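You operate a simulated robot arm through the tools that you are given. There is no shell and no other tool. Be economical: measure what you need, move in short steps, check, and stop when the job is done.

You are at the controls of a simulated robot arm. One attempt, no reset.

## Task
Turn the teal wheel till the winder display shows the card's wraps.
Fine: lower the tape lever first, fingers clear; afterwards raise it and put the steel fitting in the green tray.

The check looks at the end state, three seconds after you hand in, the way a careful person would. Anything else that was tipped, shoved, dropped, spilled or broken makes it a failure.

## Robot
A 6-joint arm with a two-finger parallel gripper, fixed in place. Base frame: the origin is at the foot of the arm, x ahead of it, y to its left, z up; the work surface is at about z = 880. Units: mm, rad, N and s.
With the tool pointing down near the work surface it reaches from about 240 to 640 mm from the base axis. Its first joint turns from -1.152 to 1.152 rad. Payload 2.7 kg.
Tool frame: the origin (TCP) lies between the finger pads and is the grasp point; the fingertips stand 23 mm ahead of it; z points along the fingers, y is the line along which they close. Largest opening 94 mm; finger width 38, thickness 10; the body of the gripper, 54 by 96 mm, starts 39 mm behind the TCP.
Orientation is that of the tool frame in the base frame, as a unit quaternion [x, y, z, w]. With the fingers straight down and closing along the base's y, the tool's x points along the base's -x, its y along +y and its z along -z.

## Interface
- The arm moves only by the tool arm_command. Its argument "targets" is a list of rows, each an object of numbers (a shift or turn left out is 0, a gripper value left out holds the last): "claw": the closure, from 0 (fully open) to 1 (shut); "dx", "dy", "dz": the shift along the tool's x, y, z in units of 50 mm (1.0 is 50 mm); "wx", "wy", "wz": the turn, a rotation vector about the tool's x, y, z in units of 8 degrees (1.0 is 8 degrees). In form: [{"claw": .., "dx": .., "dy": .., "dz": .., "wx": .., "wy": .., "wz": ..}, ...]. A call has 1 to 10 rows; each row shifts and turns the commanded pose from where the row before left it, along the tool's axes as they then stand. A call with a number of a shift or a turn outside -1 to 1 is refused whole. Rows are played at 5 a second. More than 50 mm and 0.15 rad between two rows, or a gripper value outside its range, and nothing of the call is played. A pose out of reach is approached as far as the arm can. The call stops where the force on the tool passes 50 N (or 10 N more than at its start, if that is more) or the arm is blocked; 0.2 s more then pass. Each finger travels about 45 mm/s and halts on what it meets, pressing with about 25 N; the grip force reading is that of the motor and also rises with nothing between the fingers. The clock runs only during rows and for 0.2 s after the last one: add rows that do not move to give the fingers time. It gives the time, the measured TCP pose, the force on the tool (base axes), the opening and the grip force at its end, in the units of the frame above (readings bear some noise).
- Cameras (640 x 400 px; columns grow to the right, rows downward): "scene" is fixed at [93.9, -453.6, 1397.2]; the picture's right is [0.53, -0.85, 0.00], its down [-0.52, -0.33, -0.79] and it looks along [0.67, 0.42, -0.61] (base axes); focal length 251 px, centre (320, 200). "wrist" rides on the gripper at [87, 16, -74] in the tool frame; the picture's right is [-0.18, 0.98, 0.00], its down [-0.58, -0.11, -0.81] and it looks along [-0.79, -0.15, 0.59] (tool axes); focal length 243 px, centre (320, 200). There is no depth. A picture from a camera that has moved, and an enlarged one, comes with that camera's place and axes in the base frame and with its lens.
- camera(camera): a new picture of that camera. The clock stands still meanwhile.
- inspect(camera, box): a new picture of the part [left, top, right, bottom] of that camera's present view, enlarged. The clock stands still meanwhile.
- sign_off(): hands the job in; it is judged then, once.

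Go step by step. Nothing tells you positions but the pictures and the camera data: compare them with the known pose of the tool, close in by small moves and look again before you grip or let go. The budget is 120 turns and 68 pictures, counting those below and the enlarged ones. Unless the task says otherwise, let go and move clear before handing in, and close with one line.

The tools are called after ">>>" as a command line: name --argument value ..., lists and objects as JSON in quotes. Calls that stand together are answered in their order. arm_command: Moves the arm, as the interface text tells. Its arguments: {"type":"object","properties":{"targets":{"type":"array"}},"required":["targets"]} The other tools are called the same way: camera (camera) takes a picture; inspect (camera, box) takes an enlarged picture of a part of a camera's view; sign_off () hands the job in.

At the start:

```text
t: 0.0
ee_pos: [411.4, -86.2, 1233.2]
orientation: [0.0, 1.0, 0.0, 0.0]
force: [0.5, -0.6, -0.7]
opening: 94.0
gripper_force: 0.1
```

scene: 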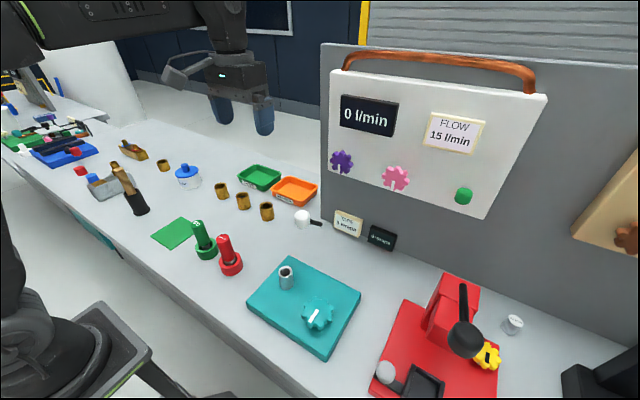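
wrist: 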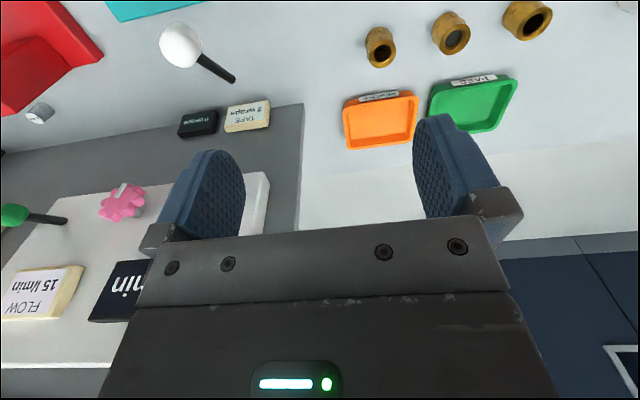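

I see the teal plate with a teal wheel and a steel fitting, a white-knobbed lever behind it, and the TAPE card and small display at the back. I'll enlarge these areas first.

>>> inspect --camera "scene" --box '[230, 190, 420, 310]'

>>> inspect --camera "scene" --box '[240, 250, 370, 360]'

>>> inspect --camera "scene" --box '[140, 140, 340, 280]'

```text
3.33 times, centred on (325, 250) of scene
camera zoom: at [93.9, -453.6, 1397.2], right [0.53, -0.85, 0.0], down [-0.52, -0.33, -0.79], along [0.67, 0.42, -0.61], focal length 836 px, centre (303, 33)
```

zoom: 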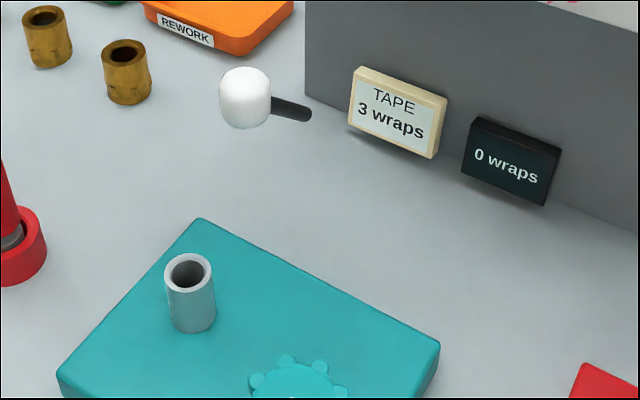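

```text
3.64 times, centred on (305, 305) of scene
camera zoom: at [93.9, -453.6, 1397.2], right [0.53, -0.85, 0.0], down [-0.52, -0.33, -0.79], along [0.67, 0.42, -0.61], focal length 912 px, centre (374, -182)
```

zoom: 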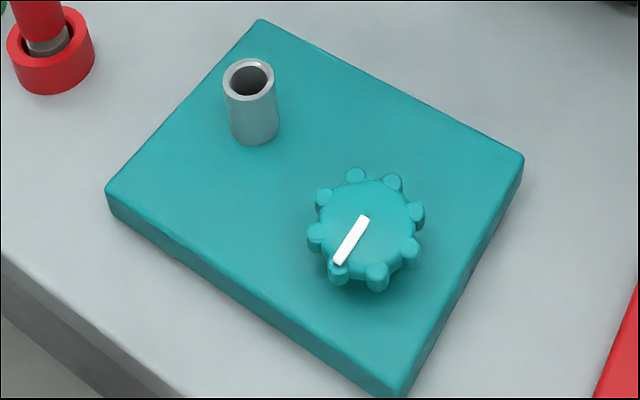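

```text
2.86 times, centred on (240, 210) of scene
camera zoom: at [93.9, -453.6, 1397.2], right [0.53, -0.85, 0.0], down [-0.52, -0.33, -0.79], along [0.67, 0.42, -0.61], focal length 717 px, centre (549, 171)
```

zoom: 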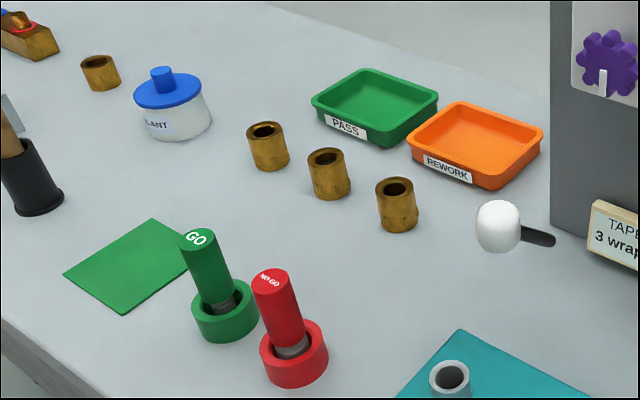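

The white knob triangulates to about (398, -221, 1050), well above the table, with its rod sloping away from it. I'll look closer at that, the red machine and the trays.

>>> inspect --camera "scene" --box '[285, 200, 345, 238]'

>>> inspect --camera "wrist" --box '[130, 0, 320, 140]'

>>> inspect --camera "scene" --box '[360, 250, 540, 400]'

```text
10.53 times, centred on (315, 219) of scene
camera zoom: at [93.9, -453.6, 1397.2], right [0.53, -0.85, 0.0], down [-0.52, -0.33, -0.79], along [0.67, 0.42, -0.61], focal length 2640 px, centre (373, 0)
```

zoom: 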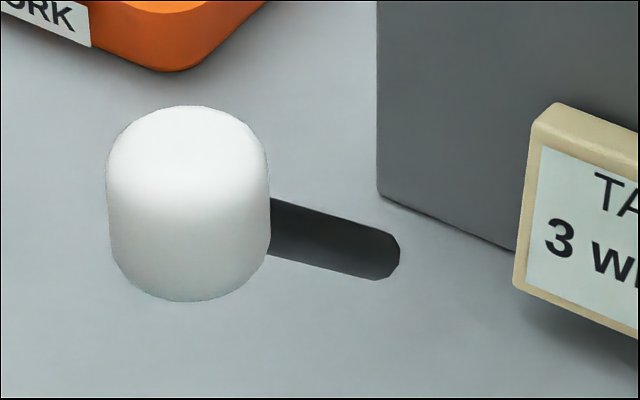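

```text
2.86 times, centred on (225, 70) of wrist
camera zoom: at [326.8, -71.3, 1308.8], right [0.18, 0.98, 0.0], down [0.58, -0.11, 0.81], along [0.79, -0.15, -0.59], focal length 693 px, centre (591, 571)
```

zoom: 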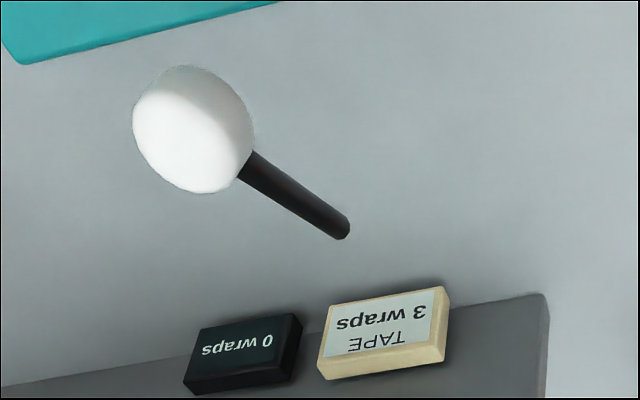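

```text
2.67 times, centred on (450, 325) of scene
camera zoom: at [93.9, -453.6, 1397.2], right [0.53, -0.85, 0.0], down [-0.52, -0.33, -0.79], along [0.67, 0.42, -0.61], focal length 669 px, centre (-27, -133)
```

zoom: 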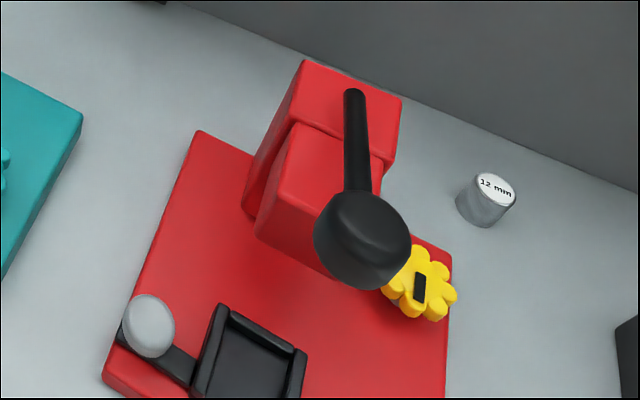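

The white-knobbed lever pivots near (471, -221, 980) with its knob about 100 mm out at 45° up. The plate spans x 250–400, y -370…-170, with the wheel near (307, -316) and the fitting near (327, -222). I'll move above the knob.

>>> arm_command --targets '[{"dx": 0.1, "dy": -0.9, "dz": 0.4}, {"dx": 0.1, "dy": -0.9, "dz": 0.4}, {"dx": 0.06, "dy": -0.9, "dz": 0.6}, {"dz": 0.4}, {}]'

>>> camera --camera "scene"

>>> camera --camera "wrist"

```text
refused: row 3 steps farther than a row can; nothing moved
```

```text
59 pictures are left
```

scene: 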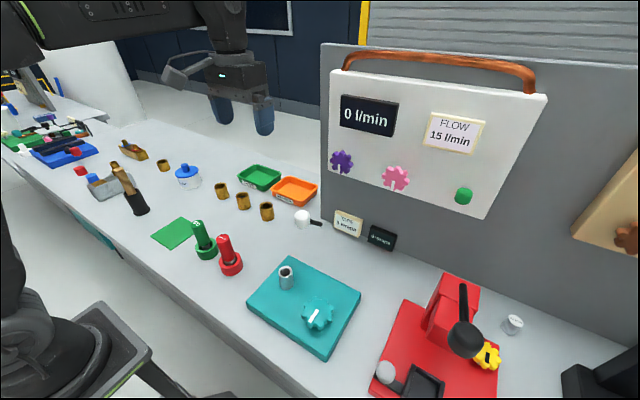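

```text
58 pictures are left
camera wrist: at [326.8, -71.3, 1308.8], right [0.18, 0.98, 0.0], down [0.58, -0.11, 0.81], along [0.79, -0.15, -0.59], focal length 243 px, centre (320, 200)
```

wrist: 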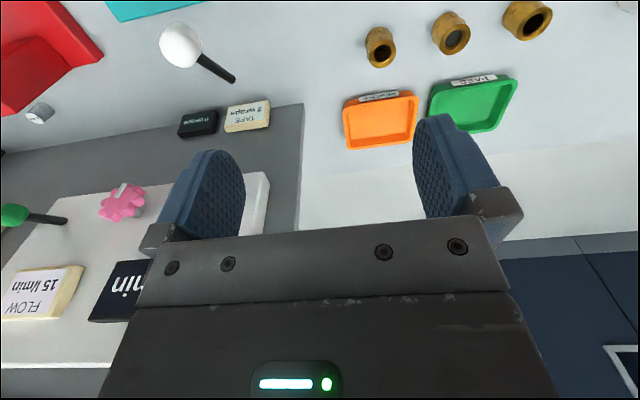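

A row's shift is limited to 50 mm in total, so I'll resend the move in smaller rows.

>>> arm_command --targets '[{"dx": 0.1, "dy": -0.9}, {"dx": 0.1, "dy": -0.9}, {"dx": 0.06, "dy": -0.9}, {"dz": 0.9}, {"dz": 0.9}, {}]'

>>> camera --camera "scene"

>>> camera --camera "wrist"

```text
t: 1.4
ee_pos: [397.7, -221.5, 1144.0]
orientation: [-0.001, 1.0, -0.001, 0.0]
force: [1.1, 0.5, -1.1]
opening: 94.2
gripper_force: 0.0
```

```text
57 pictures are left
```

scene: 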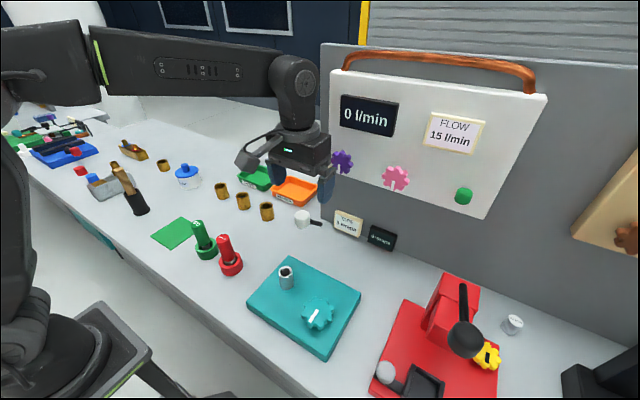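

```text
56 pictures are left
camera wrist: at [313.8, -206.9, 1219.2], right [0.18, 0.98, 0.0], down [0.58, -0.11, 0.81], along [0.79, -0.15, -0.59], focal length 243 px, centre (320, 200)
```

wrist: 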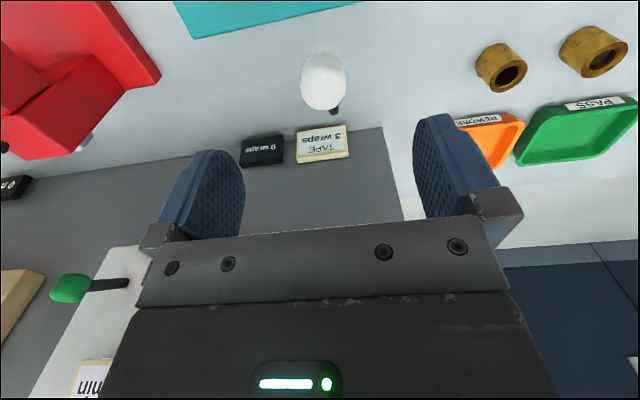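

The knob is confirmed at about (399, -221, 1051), directly below the gripper. I'll descend around it with the fingers open and check before gripping.

>>> arm_command --targets '[{"dz": 0.6}, {"dz": 0.6}, {"dz": 0.6}, {}]'

>>> camera --camera "wrist"

>>> inspect --camera "scene" --box '[230, 130, 410, 250]'

```text
t: 2.4
ee_pos: [398.4, -221.7, 1052.3]
orientation: [0.0, 1.0, 0.0, 0.0]
force: [-0.3, -0.2, 0.4]
opening: 94.0
gripper_force: 0.0
```

```text
55 pictures are left
camera wrist: at [313.8, -206.6, 1127.8], right [0.18, 0.98, 0.0], down [0.58, -0.11, 0.81], along [0.79, -0.15, -0.59], focal length 243 px, centre (320, 200)
```

wrist: 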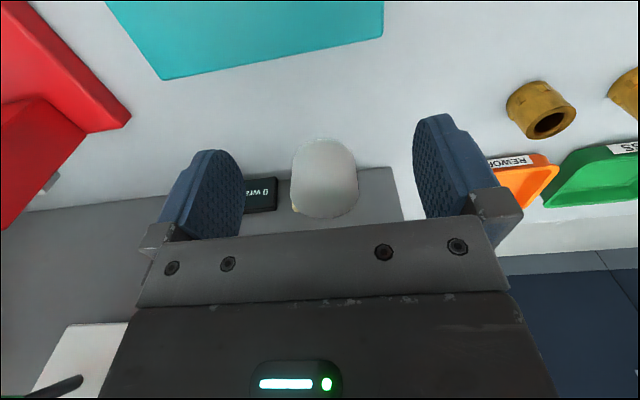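

```text
3.33 times, centred on (320, 190) of scene
camera zoom: at [93.9, -453.6, 1397.2], right [0.53, -0.85, 0.0], down [-0.52, -0.33, -0.79], along [0.67, 0.42, -0.61], focal length 836 px, centre (320, 233)
```

zoom: 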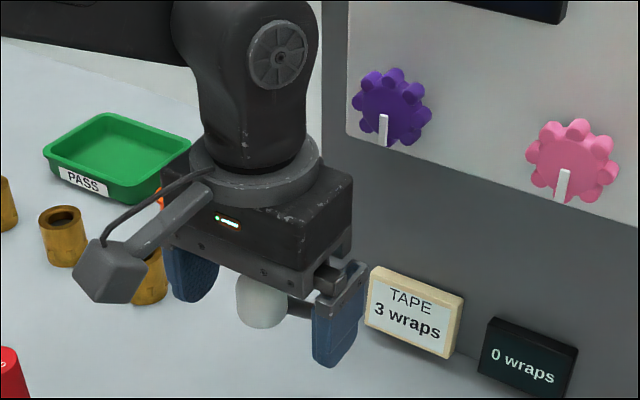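

The knob sits between the fingers, so I'll close on it.

>>> arm_command --targets '[{"claw": 0.9}, {}, {}, {}, {}]'

```text
t: 3.6
ee_pos: [399.5, -219.7, 1053.6]
orientation: [-0.001, 1.0, 0.001, 0.0]
force: [-1.7, 15.6, 2.0]
opening: 31.2
gripper_force: 44.1
```

The knob is held at a 31 mm opening. I'll begin the arc downward with one 10° step, plus a slight +y centring.

>>> arm_command --targets '[{"dx": 0.12, "dy": 0.03, "dz": 0.13}, {"dx": 0.11, "dz": 0.14}, {}]'

```text
t: 4.4
ee_pos: [388.4, -219.9, 1040.7]
orientation: [-0.001, 1.0, -0.001, 0.002]
force: [11.4, 7.4, 8.2]
opening: 31.2
gripper_force: 44.6
```

It follows with about 13 N of mostly tangential resistance. I'll continue the arc.

>>> arm_command --targets '[{"dx": 0.13, "dz": 0.23}, {"dx": 0.11, "dz": 0.24}, {}]'

>>> inspect --camera "scene" --box '[230, 180, 410, 300]'

```text
t: 5.2
ee_pos: [374.3, -220.4, 1017.9]
orientation: [-0.001, 1.0, 0.0, 0.001]
force: [5.0, 0.2, 11.2]
opening: 31.1
gripper_force: 45.4
```

```text
3.33 times, centred on (320, 240) of scene
camera zoom: at [93.9, -453.5, 1397.2], right [0.53, -0.85, 0.0], down [-0.52, -0.33, -0.79], along [0.67, 0.42, -0.61], focal length 836 px, centre (320, 67)
```

zoom: 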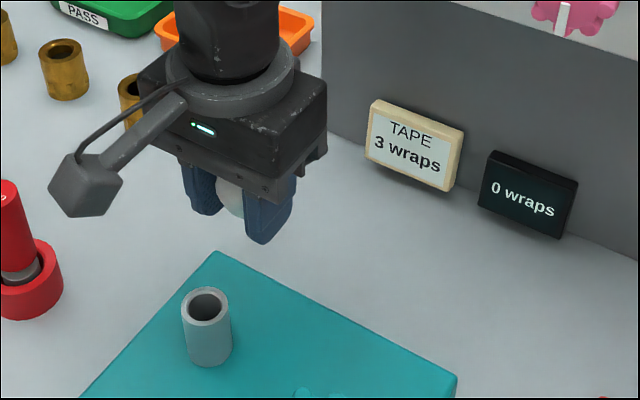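

Going well; next stretch to about 5° above horizontal.

>>> arm_command --targets '[{"dx": 0.07, "dz": 0.26}, {"dx": 0.04, "dz": 0.26}, {}]'

```text
t: 6.0
ee_pos: [368.0, -218.9, 991.7]
orientation: [0.0, 1.0, 0.0, 0.0]
force: [-5.1, -1.7, 12.1]
opening: 31.1
gripper_force: 44.9
```

>>> arm_command --targets '[{"dx": 0.02, "dz": 0.26}, {"dx": -0.0, "dz": 0.2}, {}]'

>>> inspect --camera "scene" --box '[230, 180, 410, 300]'

```text
t: 6.5
ee_pos: [370.7, -220.5, 977.4]
orientation: [-0.002, 1.0, -0.002, 0.002]
force: [-3.5, 3.0, 8.1]
opening: 31.7
gripper_force: 25.4
stopped in row 2: the force on the tool passed its limit (the readings are from after the stop); the commanded pose is now the measured one
```

```text
3.33 times, centred on (320, 240) of scene
camera zoom: at [93.8, -453.5, 1397.2], right [0.53, -0.85, 0.0], down [-0.52, -0.33, -0.79], along [0.67, 0.42, -0.61], focal length 836 px, centre (320, 67)
```

zoom: 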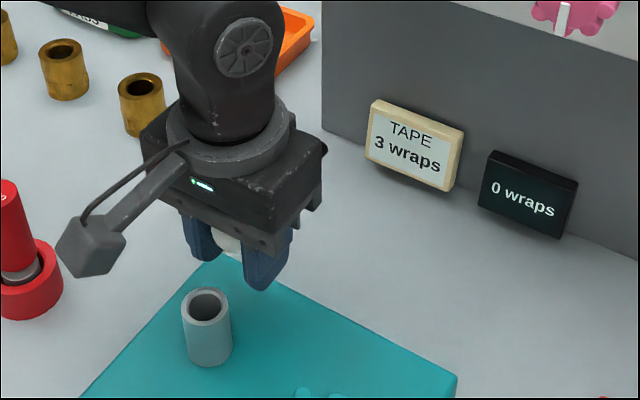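

The lever met its stop near horizontal (z ≈ 977). I'll open, retreat upward, and check that it stays down.

>>> arm_command --targets '[{"claw": 0}, {}, {}, {}, {"dz": -0.8}, {"dz": -0.8}, {"dz": -0.8}, {}]'

>>> camera --camera "wrist"

>>> inspect --camera "scene" --box '[230, 180, 410, 300]'

```text
t: 8.3
ee_pos: [369.1, -218.3, 1098.7]
orientation: [-0.002, 1.0, -0.002, 0.003]
force: [0.1, -0.2, -0.1]
opening: 94.3
gripper_force: 0.0
```

```text
51 pictures are left
camera wrist: at [283.6, -203.4, 1173.3], right [0.18, 0.98, 0.0], down [0.58, -0.1, 0.81], along [0.8, -0.15, -0.59], focal length 243 px, centre (320, 200)
```

wrist: 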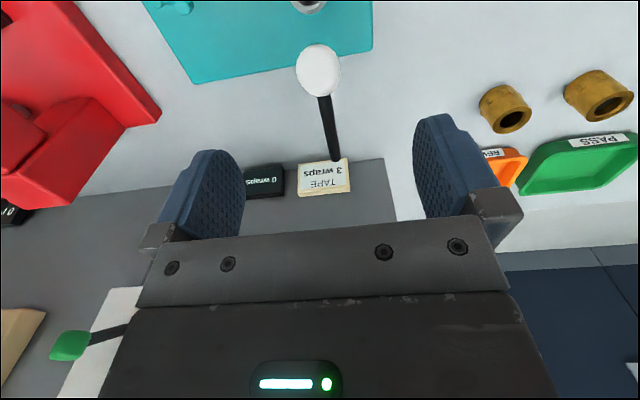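

```text
3.33 times, centred on (320, 240) of scene
camera zoom: at [93.9, -453.6, 1397.2], right [0.53, -0.85, 0.0], down [-0.52, -0.33, -0.79], along [0.67, 0.42, -0.61], focal length 836 px, centre (320, 67)
```

zoom: 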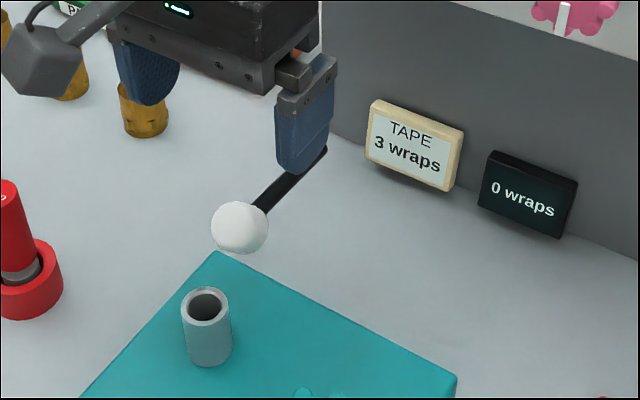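

The lever stays down, with its knob near (370, -220, 978). I'll move over the wheel.

>>> arm_command --targets '[{"dx": 0.42, "dy": -0.65}, {"dx": 0.41, "dy": -0.65}, {"dx": 0.41, "dy": -0.66}, {}]'

>>> camera --camera "wrist"

>>> inspect --camera "scene" --box '[240, 220, 400, 360]'

```text
t: 9.3
ee_pos: [307.3, -316.6, 1097.4]
orientation: [-0.001, 1.0, -0.001, 0.003]
force: [1.0, 0.6, -0.7]
opening: 94.1
gripper_force: 0.1
```

```text
49 pictures are left
camera wrist: at [222.0, -301.5, 1172.2], right [0.18, 0.98, 0.0], down [0.58, -0.11, 0.81], along [0.8, -0.15, -0.59], focal length 243 px, centre (320, 200)
```

wrist: 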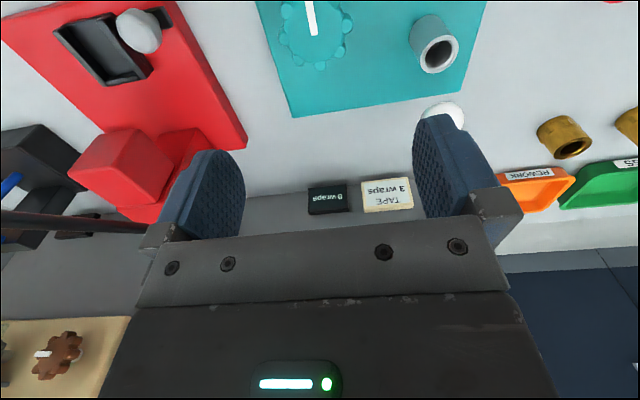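

```text
2.86 times, centred on (320, 290) of scene
camera zoom: at [93.9, -453.6, 1397.2], right [0.53, -0.85, 0.0], down [-0.52, -0.33, -0.79], along [0.67, 0.42, -0.61], focal length 717 px, centre (320, -57)
```

zoom: 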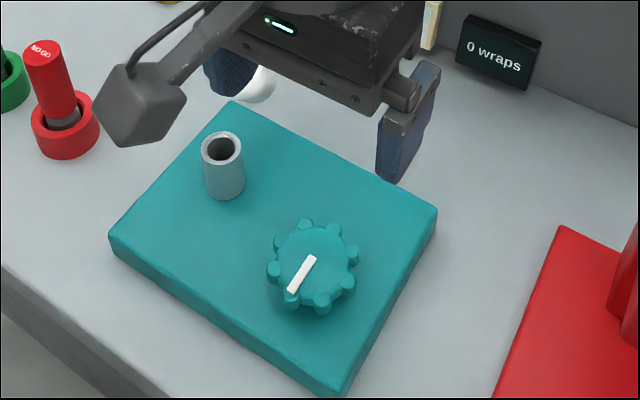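

The wheel is at roughly (303, -319). I'll descend partway and refine.

>>> arm_command --targets '[{"dz": 0.9}, {"dz": 0.9, "dy": -0.04}, {}]'

>>> camera --camera "wrist"

>>> inspect --camera "scene" --box '[240, 220, 400, 360]'

```text
t: 10.1
ee_pos: [309.3, -318.9, 1006.7]
orientation: [-0.001, 1.0, -0.002, 0.003]
force: [1.3, 0.6, -0.1]
opening: 93.8
gripper_force: 0.0
```

```text
47 pictures are left
camera wrist: at [222.9, -304.4, 1081.7], right [0.18, 0.98, 0.0], down [0.58, -0.1, 0.81], along [0.8, -0.15, -0.59], focal length 243 px, centre (320, 200)
```

wrist: 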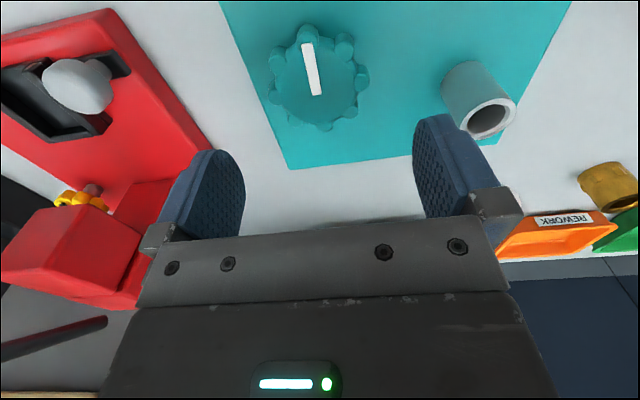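

```text
2.86 times, centred on (320, 290) of scene
camera zoom: at [93.9, -453.6, 1397.2], right [0.53, -0.85, 0.0], down [-0.52, -0.33, -0.79], along [0.67, 0.42, -0.61], focal length 717 px, centre (320, -57)
```

zoom: 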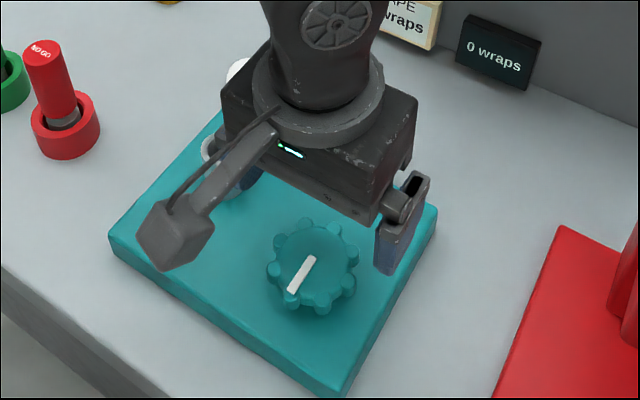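

The wheel centre is about (303, -320), with its top near z 928. I'll descend with the fingers straddling it, then check clearance.

>>> arm_command --targets '[{"dx": 0.12, "dy": -0.03, "dz": 0.6}, {"dz": 0.6}, {}]'

>>> camera --camera "wrist"

>>> inspect --camera "scene" --box '[240, 220, 400, 360]'

```text
t: 10.9
ee_pos: [303.4, -320.5, 948.2]
orientation: [-0.002, 1.0, -0.002, 0.003]
force: [0.0, -0.4, 0.0]
opening: 94.0
gripper_force: 0.0
```

```text
45 pictures are left
camera wrist: at [217.8, -305.2, 1023.0], right [0.18, 0.98, 0.0], down [0.58, -0.1, 0.81], along [0.8, -0.15, -0.59], focal length 243 px, centre (320, 200)
```

wrist: 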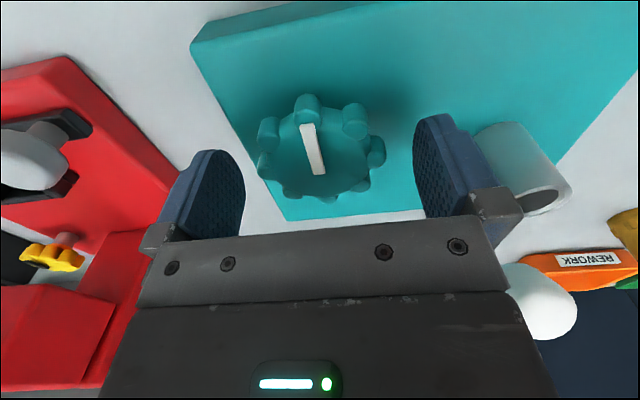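

```text
2.86 times, centred on (320, 290) of scene
camera zoom: at [93.9, -453.6, 1397.2], right [0.53, -0.85, 0.0], down [-0.52, -0.33, -0.79], along [0.67, 0.42, -0.61], focal length 717 px, centre (320, -57)
```

zoom: 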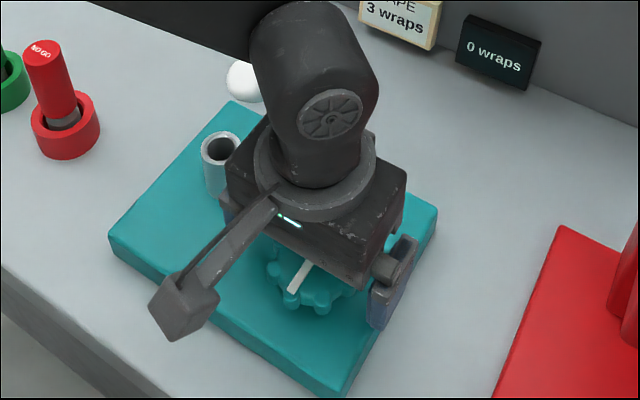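

The wheel is centred between the fingers at about (302, -321). I'll lower to z ≈ 934 and close.

>>> arm_command --targets '[{"dx": 0.03, "dz": 0.28}, {"claw": 0.9}, {}, {}, {}]'

```text
t: 12.1
ee_pos: [300.3, -321.0, 934.4]
orientation: [-0.001, 1.0, -0.001, 0.003]
force: [-0.6, 1.0, -3.6]
opening: 59.8
gripper_force: 44.9
```

Gripped at 59.8 mm and well centred. I'll turn it 16° clockwise seen from above and read the display.

>>> arm_command --targets '[{"wz": 0.5}, {"wz": 0.5}, {"wz": 0.5}, {"wz": 0.5}, {}]'

>>> inspect --camera "scene" --box '[260, 200, 420, 340]'

```text
t: 13.3
ee_pos: [301.1, -319.5, 934.7]
orientation: [0.138, 0.99, 0.0, 0.004]
force: [-4.5, 22.0, 23.8]
opening: 57.7
gripper_force: 44.6
```

```text
2.86 times, centred on (340, 270) of scene
camera zoom: at [93.6, -452.8, 1397.5], right [0.53, -0.85, 0.0], down [-0.52, -0.33, -0.79], along [0.67, 0.42, -0.61], focal length 717 px, centre (263, 0)
```

zoom: 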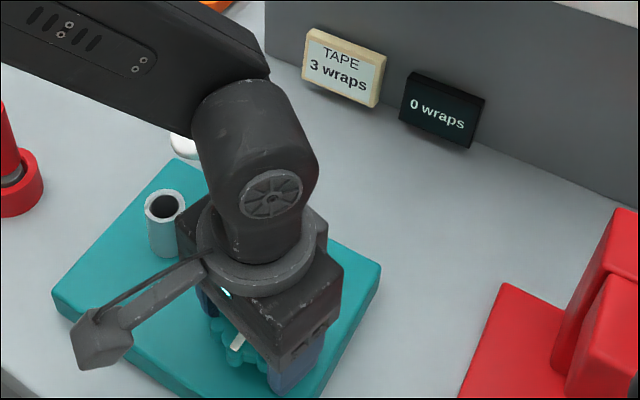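

The display still reads 0 wraps and the forces rose, so I'll check whether the wheel followed.

>>> camera --camera "wrist"

```text
42 pictures are left
camera wrist: at [223.0, -281.7, 1008.9], right [0.45, 0.9, 0.0], down [0.52, -0.26, 0.81], along [0.73, -0.36, -0.59], focal length 243 px, centre (320, 200)
```

wrist: 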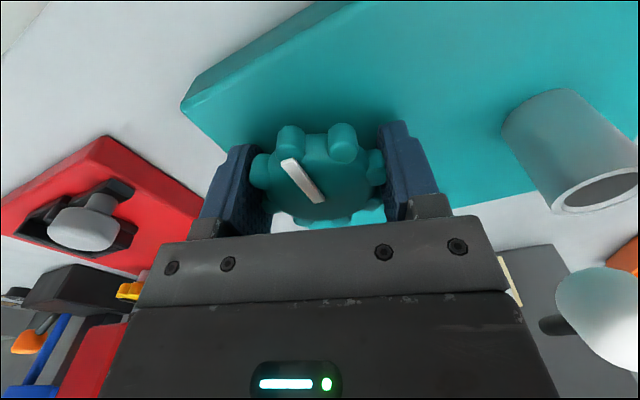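

The pointer shows that the wheel did not follow, so it is against a stop in that direction. I'll turn back and then counter-clockwise.

>>> arm_command --targets '[{"wz": -0.5}, {"wz": -0.5}, {"wz": -0.5}, {"wz": -0.5}, {"wz": -0.5}, {"wz": -0.5}, {}]'

>>> camera --camera "wrist"

>>> inspect --camera "scene" --box '[260, 200, 420, 340]'

```text
t: 14.9
ee_pos: [300.6, -318.5, 934.7]
orientation: [-0.071, 0.997, 0.0, 0.003]
force: [-0.1, 36.8, 31.9]
opening: 57.8
gripper_force: 44.4
```

```text
41 pictures are left
camera wrist: at [213.9, -317.3, 1008.9], right [0.04, 1.0, 0.0], down [0.59, -0.02, 0.81], along [0.81, -0.03, -0.59], focal length 243 px, centre (320, 200)
```

wrist: 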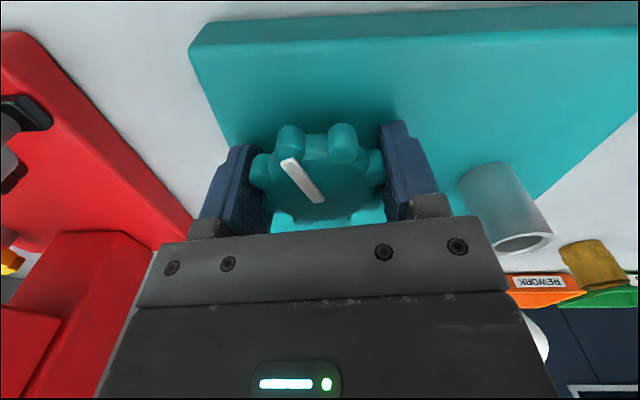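

```text
2.86 times, centred on (340, 270) of scene
camera zoom: at [93.6, -452.3, 1397.7], right [0.53, -0.85, 0.0], down [-0.52, -0.33, -0.79], along [0.67, 0.42, -0.61], focal length 717 px, centre (263, 0)
```

zoom: 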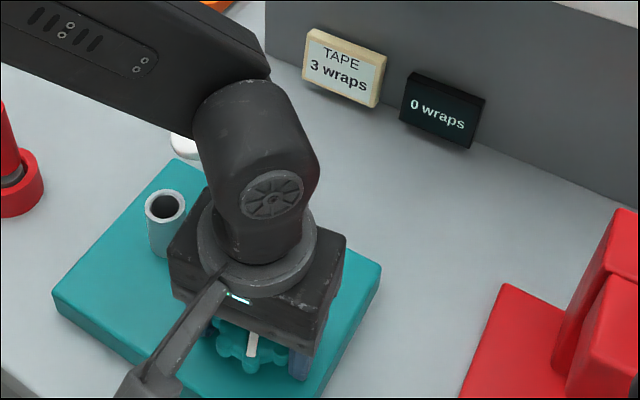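

The wheel now moves with the hand counter-clockwise, about 30° net, and the lobes have seated squarely. Side force has built up, so I'll release, recentre and regrip before going on.

>>> arm_command --targets '[{"claw": 0.25}, {}, {"dy": 0.05, "dz": -0.03}, {}, {"claw": 0.9}, {}, {}, {}]'

```text
t: 16.7
ee_pos: [300.3, -320.2, 934.7]
orientation: [-0.07, 0.998, -0.001, 0.002]
force: [-2.9, -7.8, -10.4]
opening: 57.8
gripper_force: 44.8
```

>>> arm_command --targets '[{"wz": -0.5}, {"wz": -0.5}, {"wz": -0.5}, {"wz": -0.5}, {"wz": -0.5}, {"wz": -0.5}, {}]'

>>> inspect --camera "scene" --box '[260, 200, 420, 340]'

```text
t: 18.3
ee_pos: [298.9, -319.7, 933.8]
orientation: [-0.278, 0.961, -0.002, 0.002]
force: [-10.4, -19.0, -7.3]
opening: 58.2
gripper_force: 45.2
```

```text
2.86 times, centred on (340, 270) of scene
camera zoom: at [93.7, -454.2, 1397.0], right [0.53, -0.85, 0.0], down [-0.52, -0.33, -0.79], along [0.67, 0.42, -0.61], focal length 717 px, centre (263, 0)
```

zoom: 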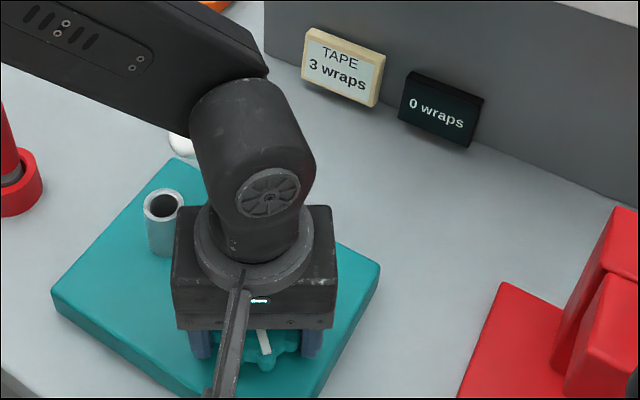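

Still 0 wraps at about 54° counter-clockwise, with the wheel following. I'll continue another 32°.

>>> arm_command --targets '[{"wz": -0.5}, {"wz": -0.5}, {"wz": -0.5}, {"wz": -0.5}, {"wz": -0.5}, {"wz": -0.5}, {"wz": -0.5}, {"wz": -0.5}, {}]'

>>> inspect --camera "scene" --box '[260, 200, 420, 340]'

>>> camera --camera "wrist"

```text
t: 20.3
ee_pos: [300.0, -319.4, 933.7]
orientation: [-0.532, 0.847, -0.002, 0.001]
force: [-9.6, -22.2, -6.1]
opening: 57.8
gripper_force: 44.7
```

```text
2.86 times, centred on (340, 270) of scene
camera zoom: at [93.8, -454.3, 1396.9], right [0.53, -0.85, 0.0], down [-0.52, -0.33, -0.79], along [0.67, 0.42, -0.61], focal length 717 px, centre (263, 0)
```

zoom: 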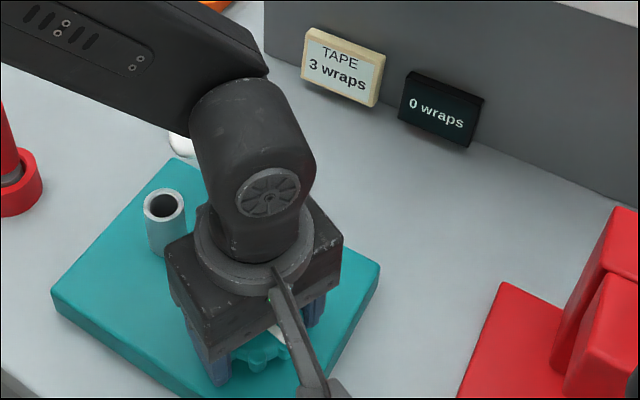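

```text
37 pictures are left
camera wrist: at [249.0, -391.8, 1009.8], right [-0.81, 0.59, -0.01], down [0.35, 0.48, 0.81], along [0.48, 0.65, -0.59], focal length 243 px, centre (320, 200)
```

wrist: 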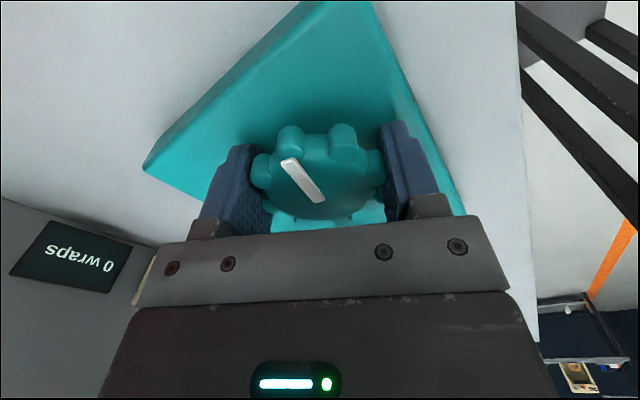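

About 86° counter-clockwise still shows 0. Now I'll go clockwise with the seated grip to see whether it passes the start position or hits a stop.

>>> arm_command --targets '[{"wz": 1}, {"wz": 1}, {"wz": 1}, {"wz": 1}, {"wz": 1}, {"wz": 1}, {"wz": 1}, {"wz": 1}, {}]'

>>> inspect --camera "scene" --box '[260, 200, 420, 340]'

```text
t: 22.3
ee_pos: [300.7, -319.2, 935.4]
orientation: [-0.001, 1.0, -0.002, 0.003]
force: [-8.7, -21.4, -11.1]
opening: 57.7
gripper_force: 45.2
```

```text
2.86 times, centred on (340, 270) of scene
camera zoom: at [93.8, -454.3, 1396.9], right [0.53, -0.85, 0.0], down [-0.52, -0.33, -0.79], along [0.67, 0.42, -0.61], focal length 717 px, centre (263, 0)
```

zoom: 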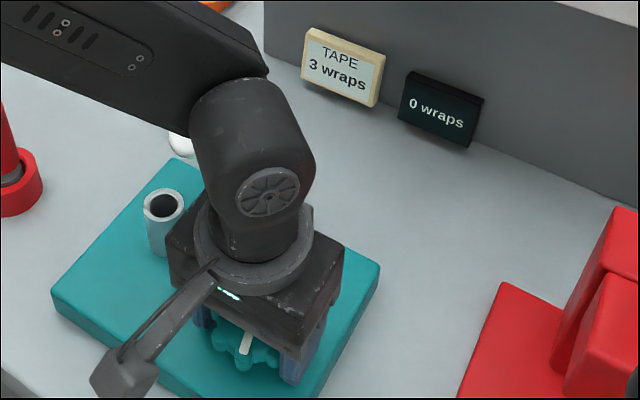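

>>> arm_command --targets '[{"wz": 1}, {"wz": 1}, {"wz": 1}, {"wz": 1}, {"wz": 1}, {"wz": 1}, {"wz": 1}, {"wz": 1}, {}]'

>>> inspect --camera "scene" --box '[260, 200, 420, 340]'

>>> camera --camera "wrist"

```text
t: 24.3
ee_pos: [300.4, -319.8, 934.8]
orientation: [0.528, 0.849, 0.0, 0.002]
force: [-6.6, -4.9, 7.8]
opening: 59.7
gripper_force: 45.2
```

```text
2.86 times, centred on (340, 270) of scene
camera zoom: at [93.7, -453.6, 1397.2], right [0.53, -0.85, 0.0], down [-0.52, -0.33, -0.79], along [0.67, 0.42, -0.61], focal length 717 px, centre (263, 0)
```

zoom: 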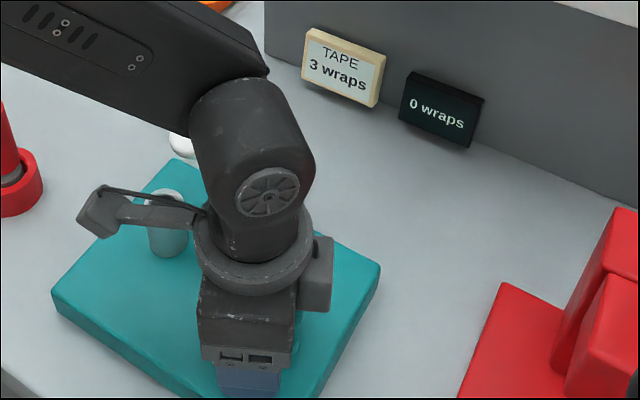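

```text
34 pictures are left
camera wrist: at [277.4, -235.3, 1009.9], right [0.96, 0.27, 0.0], down [0.16, -0.57, 0.81], along [0.22, -0.78, -0.59], focal length 243 px, centre (320, 200)
```

wrist: 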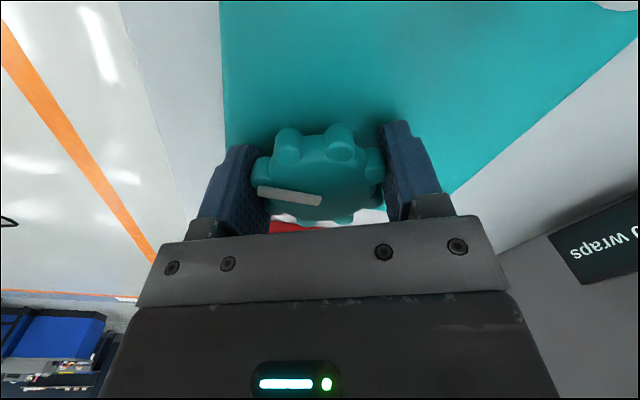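

The lobes slipped again at the start angle, so there is a clockwise stop at zero and winding is counter-clockwise. The hand is now at +64°, so I'll make a full counter-clockwise stroke of 128°.

>>> arm_command --targets '[{"wz": -0.8}, {"wz": -0.8}, {"wz": -0.8}, {"wz": -0.8}, {"wz": -0.8}, {"wz": -0.8}, {"wz": -0.8}, {"wz": -0.8}, {"wz": -0.8}, {"wz": -0.8}]'

>>> arm_command --targets '[{"wz": -0.8}, {"wz": -0.8}, {"wz": -0.8}, {"wz": -0.8}, {"wz": -0.8}, {"wz": -0.8}, {"wz": -0.8}, {"wz": -0.8}, {"wz": -0.8}, {"wz": -0.8}]'

>>> inspect --camera "scene" --box '[260, 200, 420, 340]'

```text
t: 26.5
ee_pos: [299.6, -320.3, 935.0]
orientation: [-0.002, 1.0, -0.002, 0.003]
force: [-29.1, -4.4, 18.6]
opening: 60.0
gripper_force: 45.0
```

```text
t: 28.7
ee_pos: [301.0, -320.4, 934.9]
orientation: [-0.532, 0.847, -0.004, 0.001]
force: [-11.5, -20.9, 5.3]
opening: 59.7
gripper_force: 45.1
```

```text
2.86 times, centred on (340, 270) of scene
camera zoom: at [93.6, -454.1, 1397.0], right [0.53, -0.85, 0.0], down [-0.52, -0.33, -0.79], along [0.67, 0.42, -0.61], focal length 717 px, centre (263, 0)
```

zoom: 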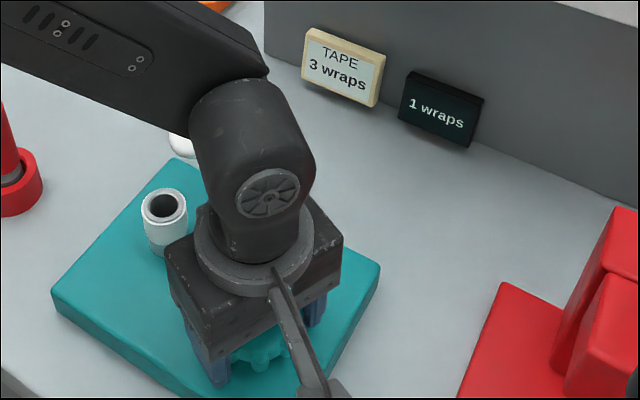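

The display now shows 1 wrap and white tape has appeared on the fitting. I'll open slightly, rotate back 135° (a multiple of the lobe pitch) and regrip.

>>> arm_command --targets '[{"claw": 0.12}, {}, {"wz": 0.95}, {"wz": 0.95}, {"wz": 0.95}, {"wz": 0.95}, {"wz": 0.95}, {"wz": 0.95}, {"wz": 0.95}, {"wz": 0.95}]'

>>> arm_command --targets '[{"wz": 0.95}, {"wz": 0.95}, {"wz": 0.95}, {"wz": 0.95}, {"wz": 0.95}, {"wz": 0.95}, {"wz": 0.95}, {"wz": 0.95}, {"wz": 0.95}, {"wz": 0.72}]'

>>> camera --camera "wrist"

```text
t: 30.9
ee_pos: [300.3, -320.4, 934.4]
orientation: [-0.028, 1.0, -0.002, 0.002]
force: [0.2, -0.9, 0.6]
opening: 83.1
gripper_force: 0.1
```

```text
t: 33.1
ee_pos: [298.7, -319.7, 935.4]
orientation: [0.581, 0.814, 0.001, 0.004]
force: [-0.1, 0.8, 0.1]
opening: 82.8
gripper_force: 0.1
```

```text
32 pictures are left
camera wrist: at [288.5, -233.5, 1010.0], right [0.99, 0.15, 0.01], down [0.08, -0.58, 0.81], along [0.12, -0.8, -0.59], focal length 243 px, centre (320, 200)
```

wrist: 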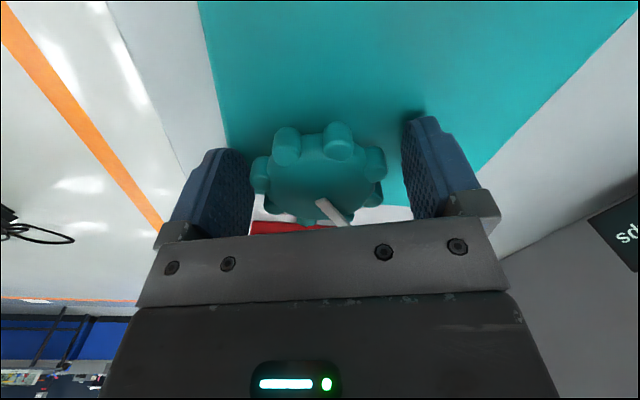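

The phase is good, so I'll close and turn 40° counter-clockwise in small steps.

>>> arm_command --targets '[{"claw": 0.9}, {}, {}, {"wz": -0.7}, {"wz": -0.7}, {"wz": -0.7}, {"wz": -0.7}, {"wz": -0.7}, {"wz": -0.7}, {"wz": -0.7}]'

>>> inspect --camera "scene" --box '[260, 200, 420, 340]'

```text
t: 35.3
ee_pos: [299.8, -320.3, 936.4]
orientation: [0.272, 0.962, -0.002, 0.004]
force: [-7.9, 0.7, 7.6]
opening: 58.9
gripper_force: 45.1
```

```text
2.86 times, centred on (340, 270) of scene
camera zoom: at [93.6, -453.5, 1397.2], right [0.53, -0.85, 0.0], down [-0.52, -0.33, -0.79], along [0.67, 0.42, -0.61], focal length 717 px, centre (263, 0)
```

zoom: 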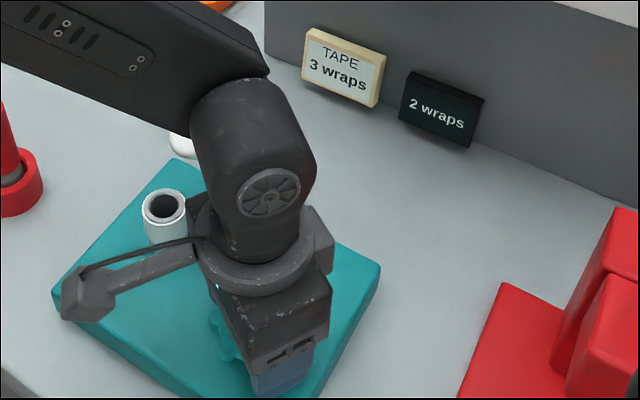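

2 wraps now. I'll continue in smaller increments.

>>> arm_command --targets '[{"wz": -0.7}, {"wz": -0.7}, {"wz": -0.7}, {"wz": -0.7}, {}]'

>>> inspect --camera "scene" --box '[340, 215, 410, 260]'

```text
t: 36.5
ee_pos: [300.5, -319.2, 934.9]
orientation: [0.08, 0.997, -0.001, 0.002]
force: [-12.2, -5.4, 1.9]
opening: 58.7
gripper_force: 45.2
```

```text
8.89 times, centred on (375, 238) of scene
camera zoom: at [93.6, -453.8, 1397.1], right [0.53, -0.85, 0.0], down [-0.52, -0.33, -0.79], along [0.67, 0.42, -0.61], focal length 2230 px, centre (-169, -133)
```

zoom: 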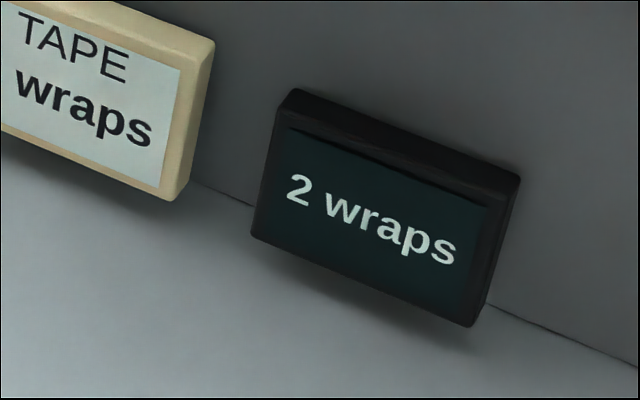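

>>> arm_command --targets '[{"wz": -0.7}, {"wz": -0.7}, {"wz": -0.7}, {"wz": -0.7}, {}]'

>>> inspect --camera "scene" --box '[340, 215, 410, 260]'

```text
t: 37.7
ee_pos: [299.7, -319.6, 934.7]
orientation: [-0.116, 0.993, -0.002, 0.003]
force: [-9.6, -9.9, 4.2]
opening: 58.7
gripper_force: 44.6
```

```text
8.89 times, centred on (375, 238) of scene
camera zoom: at [93.7, -453.9, 1397.1], right [0.53, -0.85, 0.0], down [-0.52, -0.33, -0.79], along [0.67, 0.42, -0.61], focal length 2230 px, centre (-169, -133)
```

zoom: 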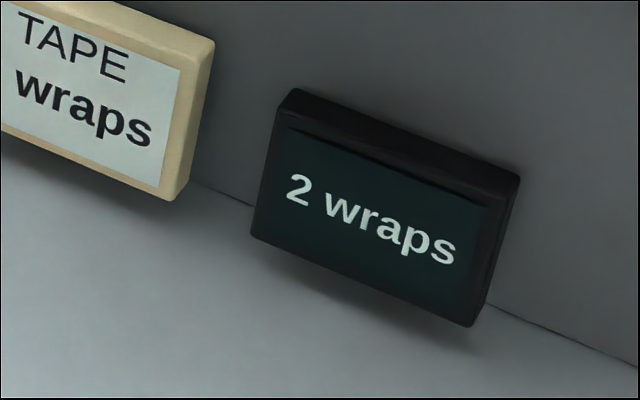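

>>> arm_command --targets '[{"wz": -0.7}, {"wz": -0.7}, {"wz": -0.7}, {}]'

>>> inspect --camera "scene" --box '[340, 215, 410, 260]'

```text
t: 38.7
ee_pos: [301.2, -318.9, 935.8]
orientation: [-0.26, 0.966, -0.003, 0.002]
force: [-13.2, -16.4, 4.8]
opening: 58.8
gripper_force: 45.0
```

```text
8.89 times, centred on (375, 238) of scene
camera zoom: at [93.5, -454.0, 1397.1], right [0.53, -0.85, 0.0], down [-0.52, -0.33, -0.79], along [0.67, 0.42, -0.61], focal length 2230 px, centre (-169, -133)
```

zoom: 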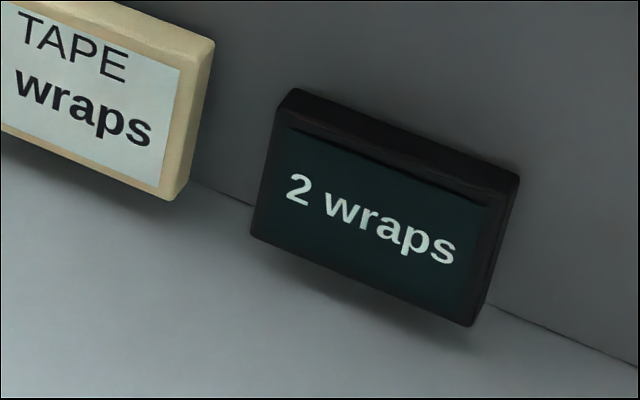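

>>> arm_command --targets '[{"wz": -0.7}, {"wz": -0.7}, {"wz": -0.7}, {}]'

>>> inspect --camera "scene" --box '[340, 215, 410, 260]'

```text
t: 39.7
ee_pos: [300.5, -319.5, 934.5]
orientation: [-0.398, 0.917, -0.003, 0.002]
force: [-8.0, -14.1, 5.4]
opening: 58.0
gripper_force: 45.0
```

```text
8.89 times, centred on (375, 238) of scene
camera zoom: at [93.7, -453.9, 1397.1], right [0.53, -0.85, 0.0], down [-0.52, -0.33, -0.79], along [0.67, 0.42, -0.61], focal length 2230 px, centre (-169, -133)
```

zoom: 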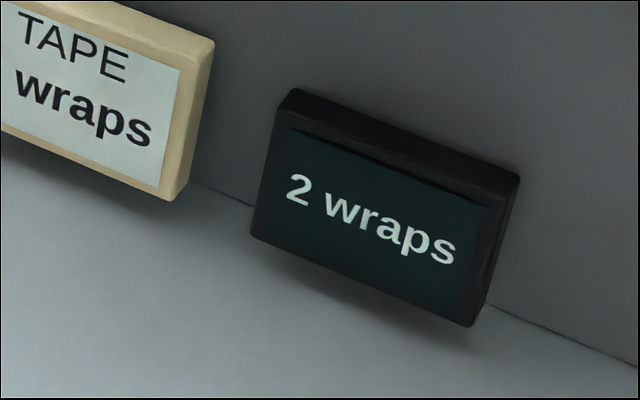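

>>> arm_command --targets '[{"wz": -0.7}, {"wz": -0.7}, {"wz": -0.7}, {}]'

>>> inspect --camera "scene" --box '[260, 200, 420, 340]'

```text
t: 40.7
ee_pos: [300.9, -319.5, 934.5]
orientation: [-0.528, 0.849, -0.002, 0.002]
force: [-0.1, -3.8, 9.4]
opening: 57.9
gripper_force: 45.4
```

```text
2.86 times, centred on (340, 270) of scene
camera zoom: at [93.9, -453.6, 1397.2], right [0.53, -0.85, 0.0], down [-0.52, -0.33, -0.79], along [0.67, 0.42, -0.61], focal length 717 px, centre (263, 0)
```

zoom: 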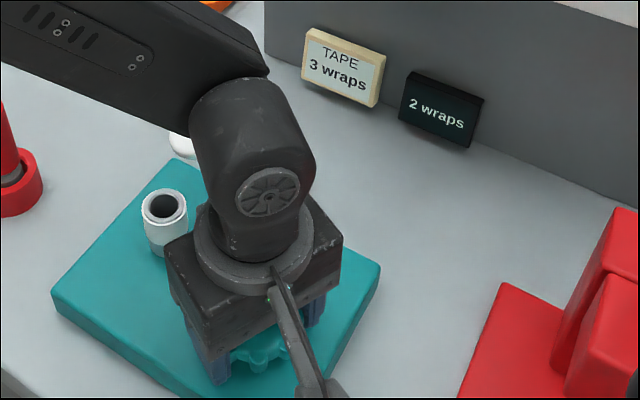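

Still 2, so I'll check the pointer in hand to see whether anything slipped.

>>> camera --camera "wrist"

```text
25 pictures are left
camera wrist: at [248.7, -390.5, 1010.0], right [-0.8, 0.6, -0.01], down [0.35, 0.47, 0.81], along [0.49, 0.64, -0.59], focal length 243 px, centre (320, 200)
```

wrist: 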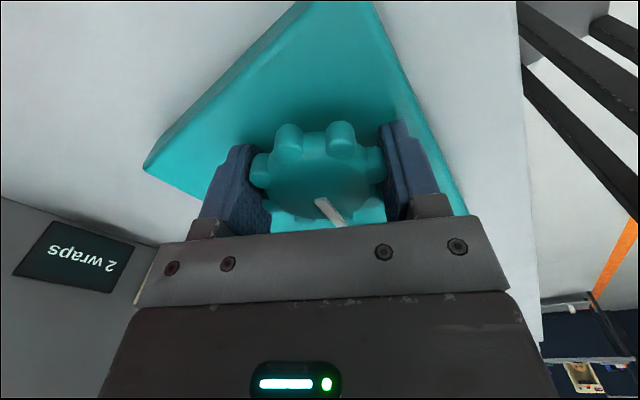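

No slip: the wheel is at about -266°. The readings fit roughly 120° per wrap, so 3 should come soon. I'll release, rotate the hand back 90°, regrip and continue.

>>> arm_command --targets '[{"claw": 0.12}, {}, {"wz": 0.95}, {"wz": 0.95}, {"wz": 0.95}, {"wz": 0.95}, {"wz": 0.95}, {"wz": 0.95}, {"wz": 0.95}, {"wz": 0.95}]'

>>> arm_command --targets '[{"wz": 0.95}, {"wz": 0.95}, {"wz": 0.95}, {"wz": 0.8}, {}, {"claw": 0.9}, {}, {}, {}]'

>>> arm_command --targets '[{"wz": -0.7}, {"wz": -0.7}, {"wz": -0.7}, {}]'

>>> inspect --camera "scene" --box '[260, 200, 420, 340]'

```text
t: 42.9
ee_pos: [299.8, -319.5, 935.5]
orientation: [-0.022, 1.0, -0.002, 0.002]
force: [-0.5, -0.5, -0.5]
opening: 82.7
gripper_force: 0.1
```

```text
t: 44.9
ee_pos: [300.5, -319.6, 934.7]
orientation: [0.228, 0.974, -0.001, 0.003]
force: [-5.9, -8.6, -2.2]
opening: 58.2
gripper_force: 44.7
```

```text
t: 45.9
ee_pos: [300.1, -319.0, 934.9]
orientation: [0.083, 0.997, -0.001, 0.004]
force: [-6.3, -16.6, -4.7]
opening: 58.0
gripper_force: 45.3
```

```text
2.86 times, centred on (340, 270) of scene
camera zoom: at [93.8, -454.1, 1397.0], right [0.53, -0.85, 0.0], down [-0.52, -0.33, -0.79], along [0.67, 0.42, -0.61], focal length 717 px, centre (263, 0)
```

zoom: 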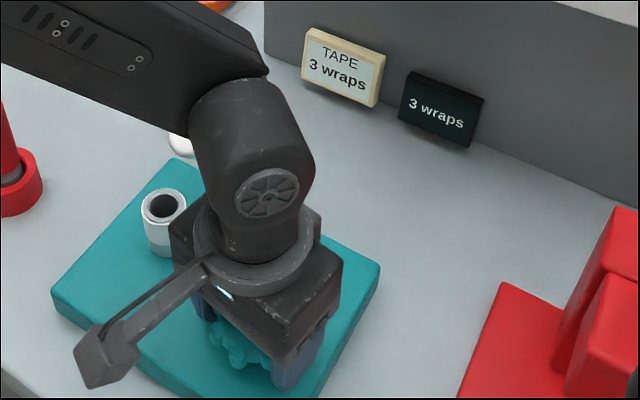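

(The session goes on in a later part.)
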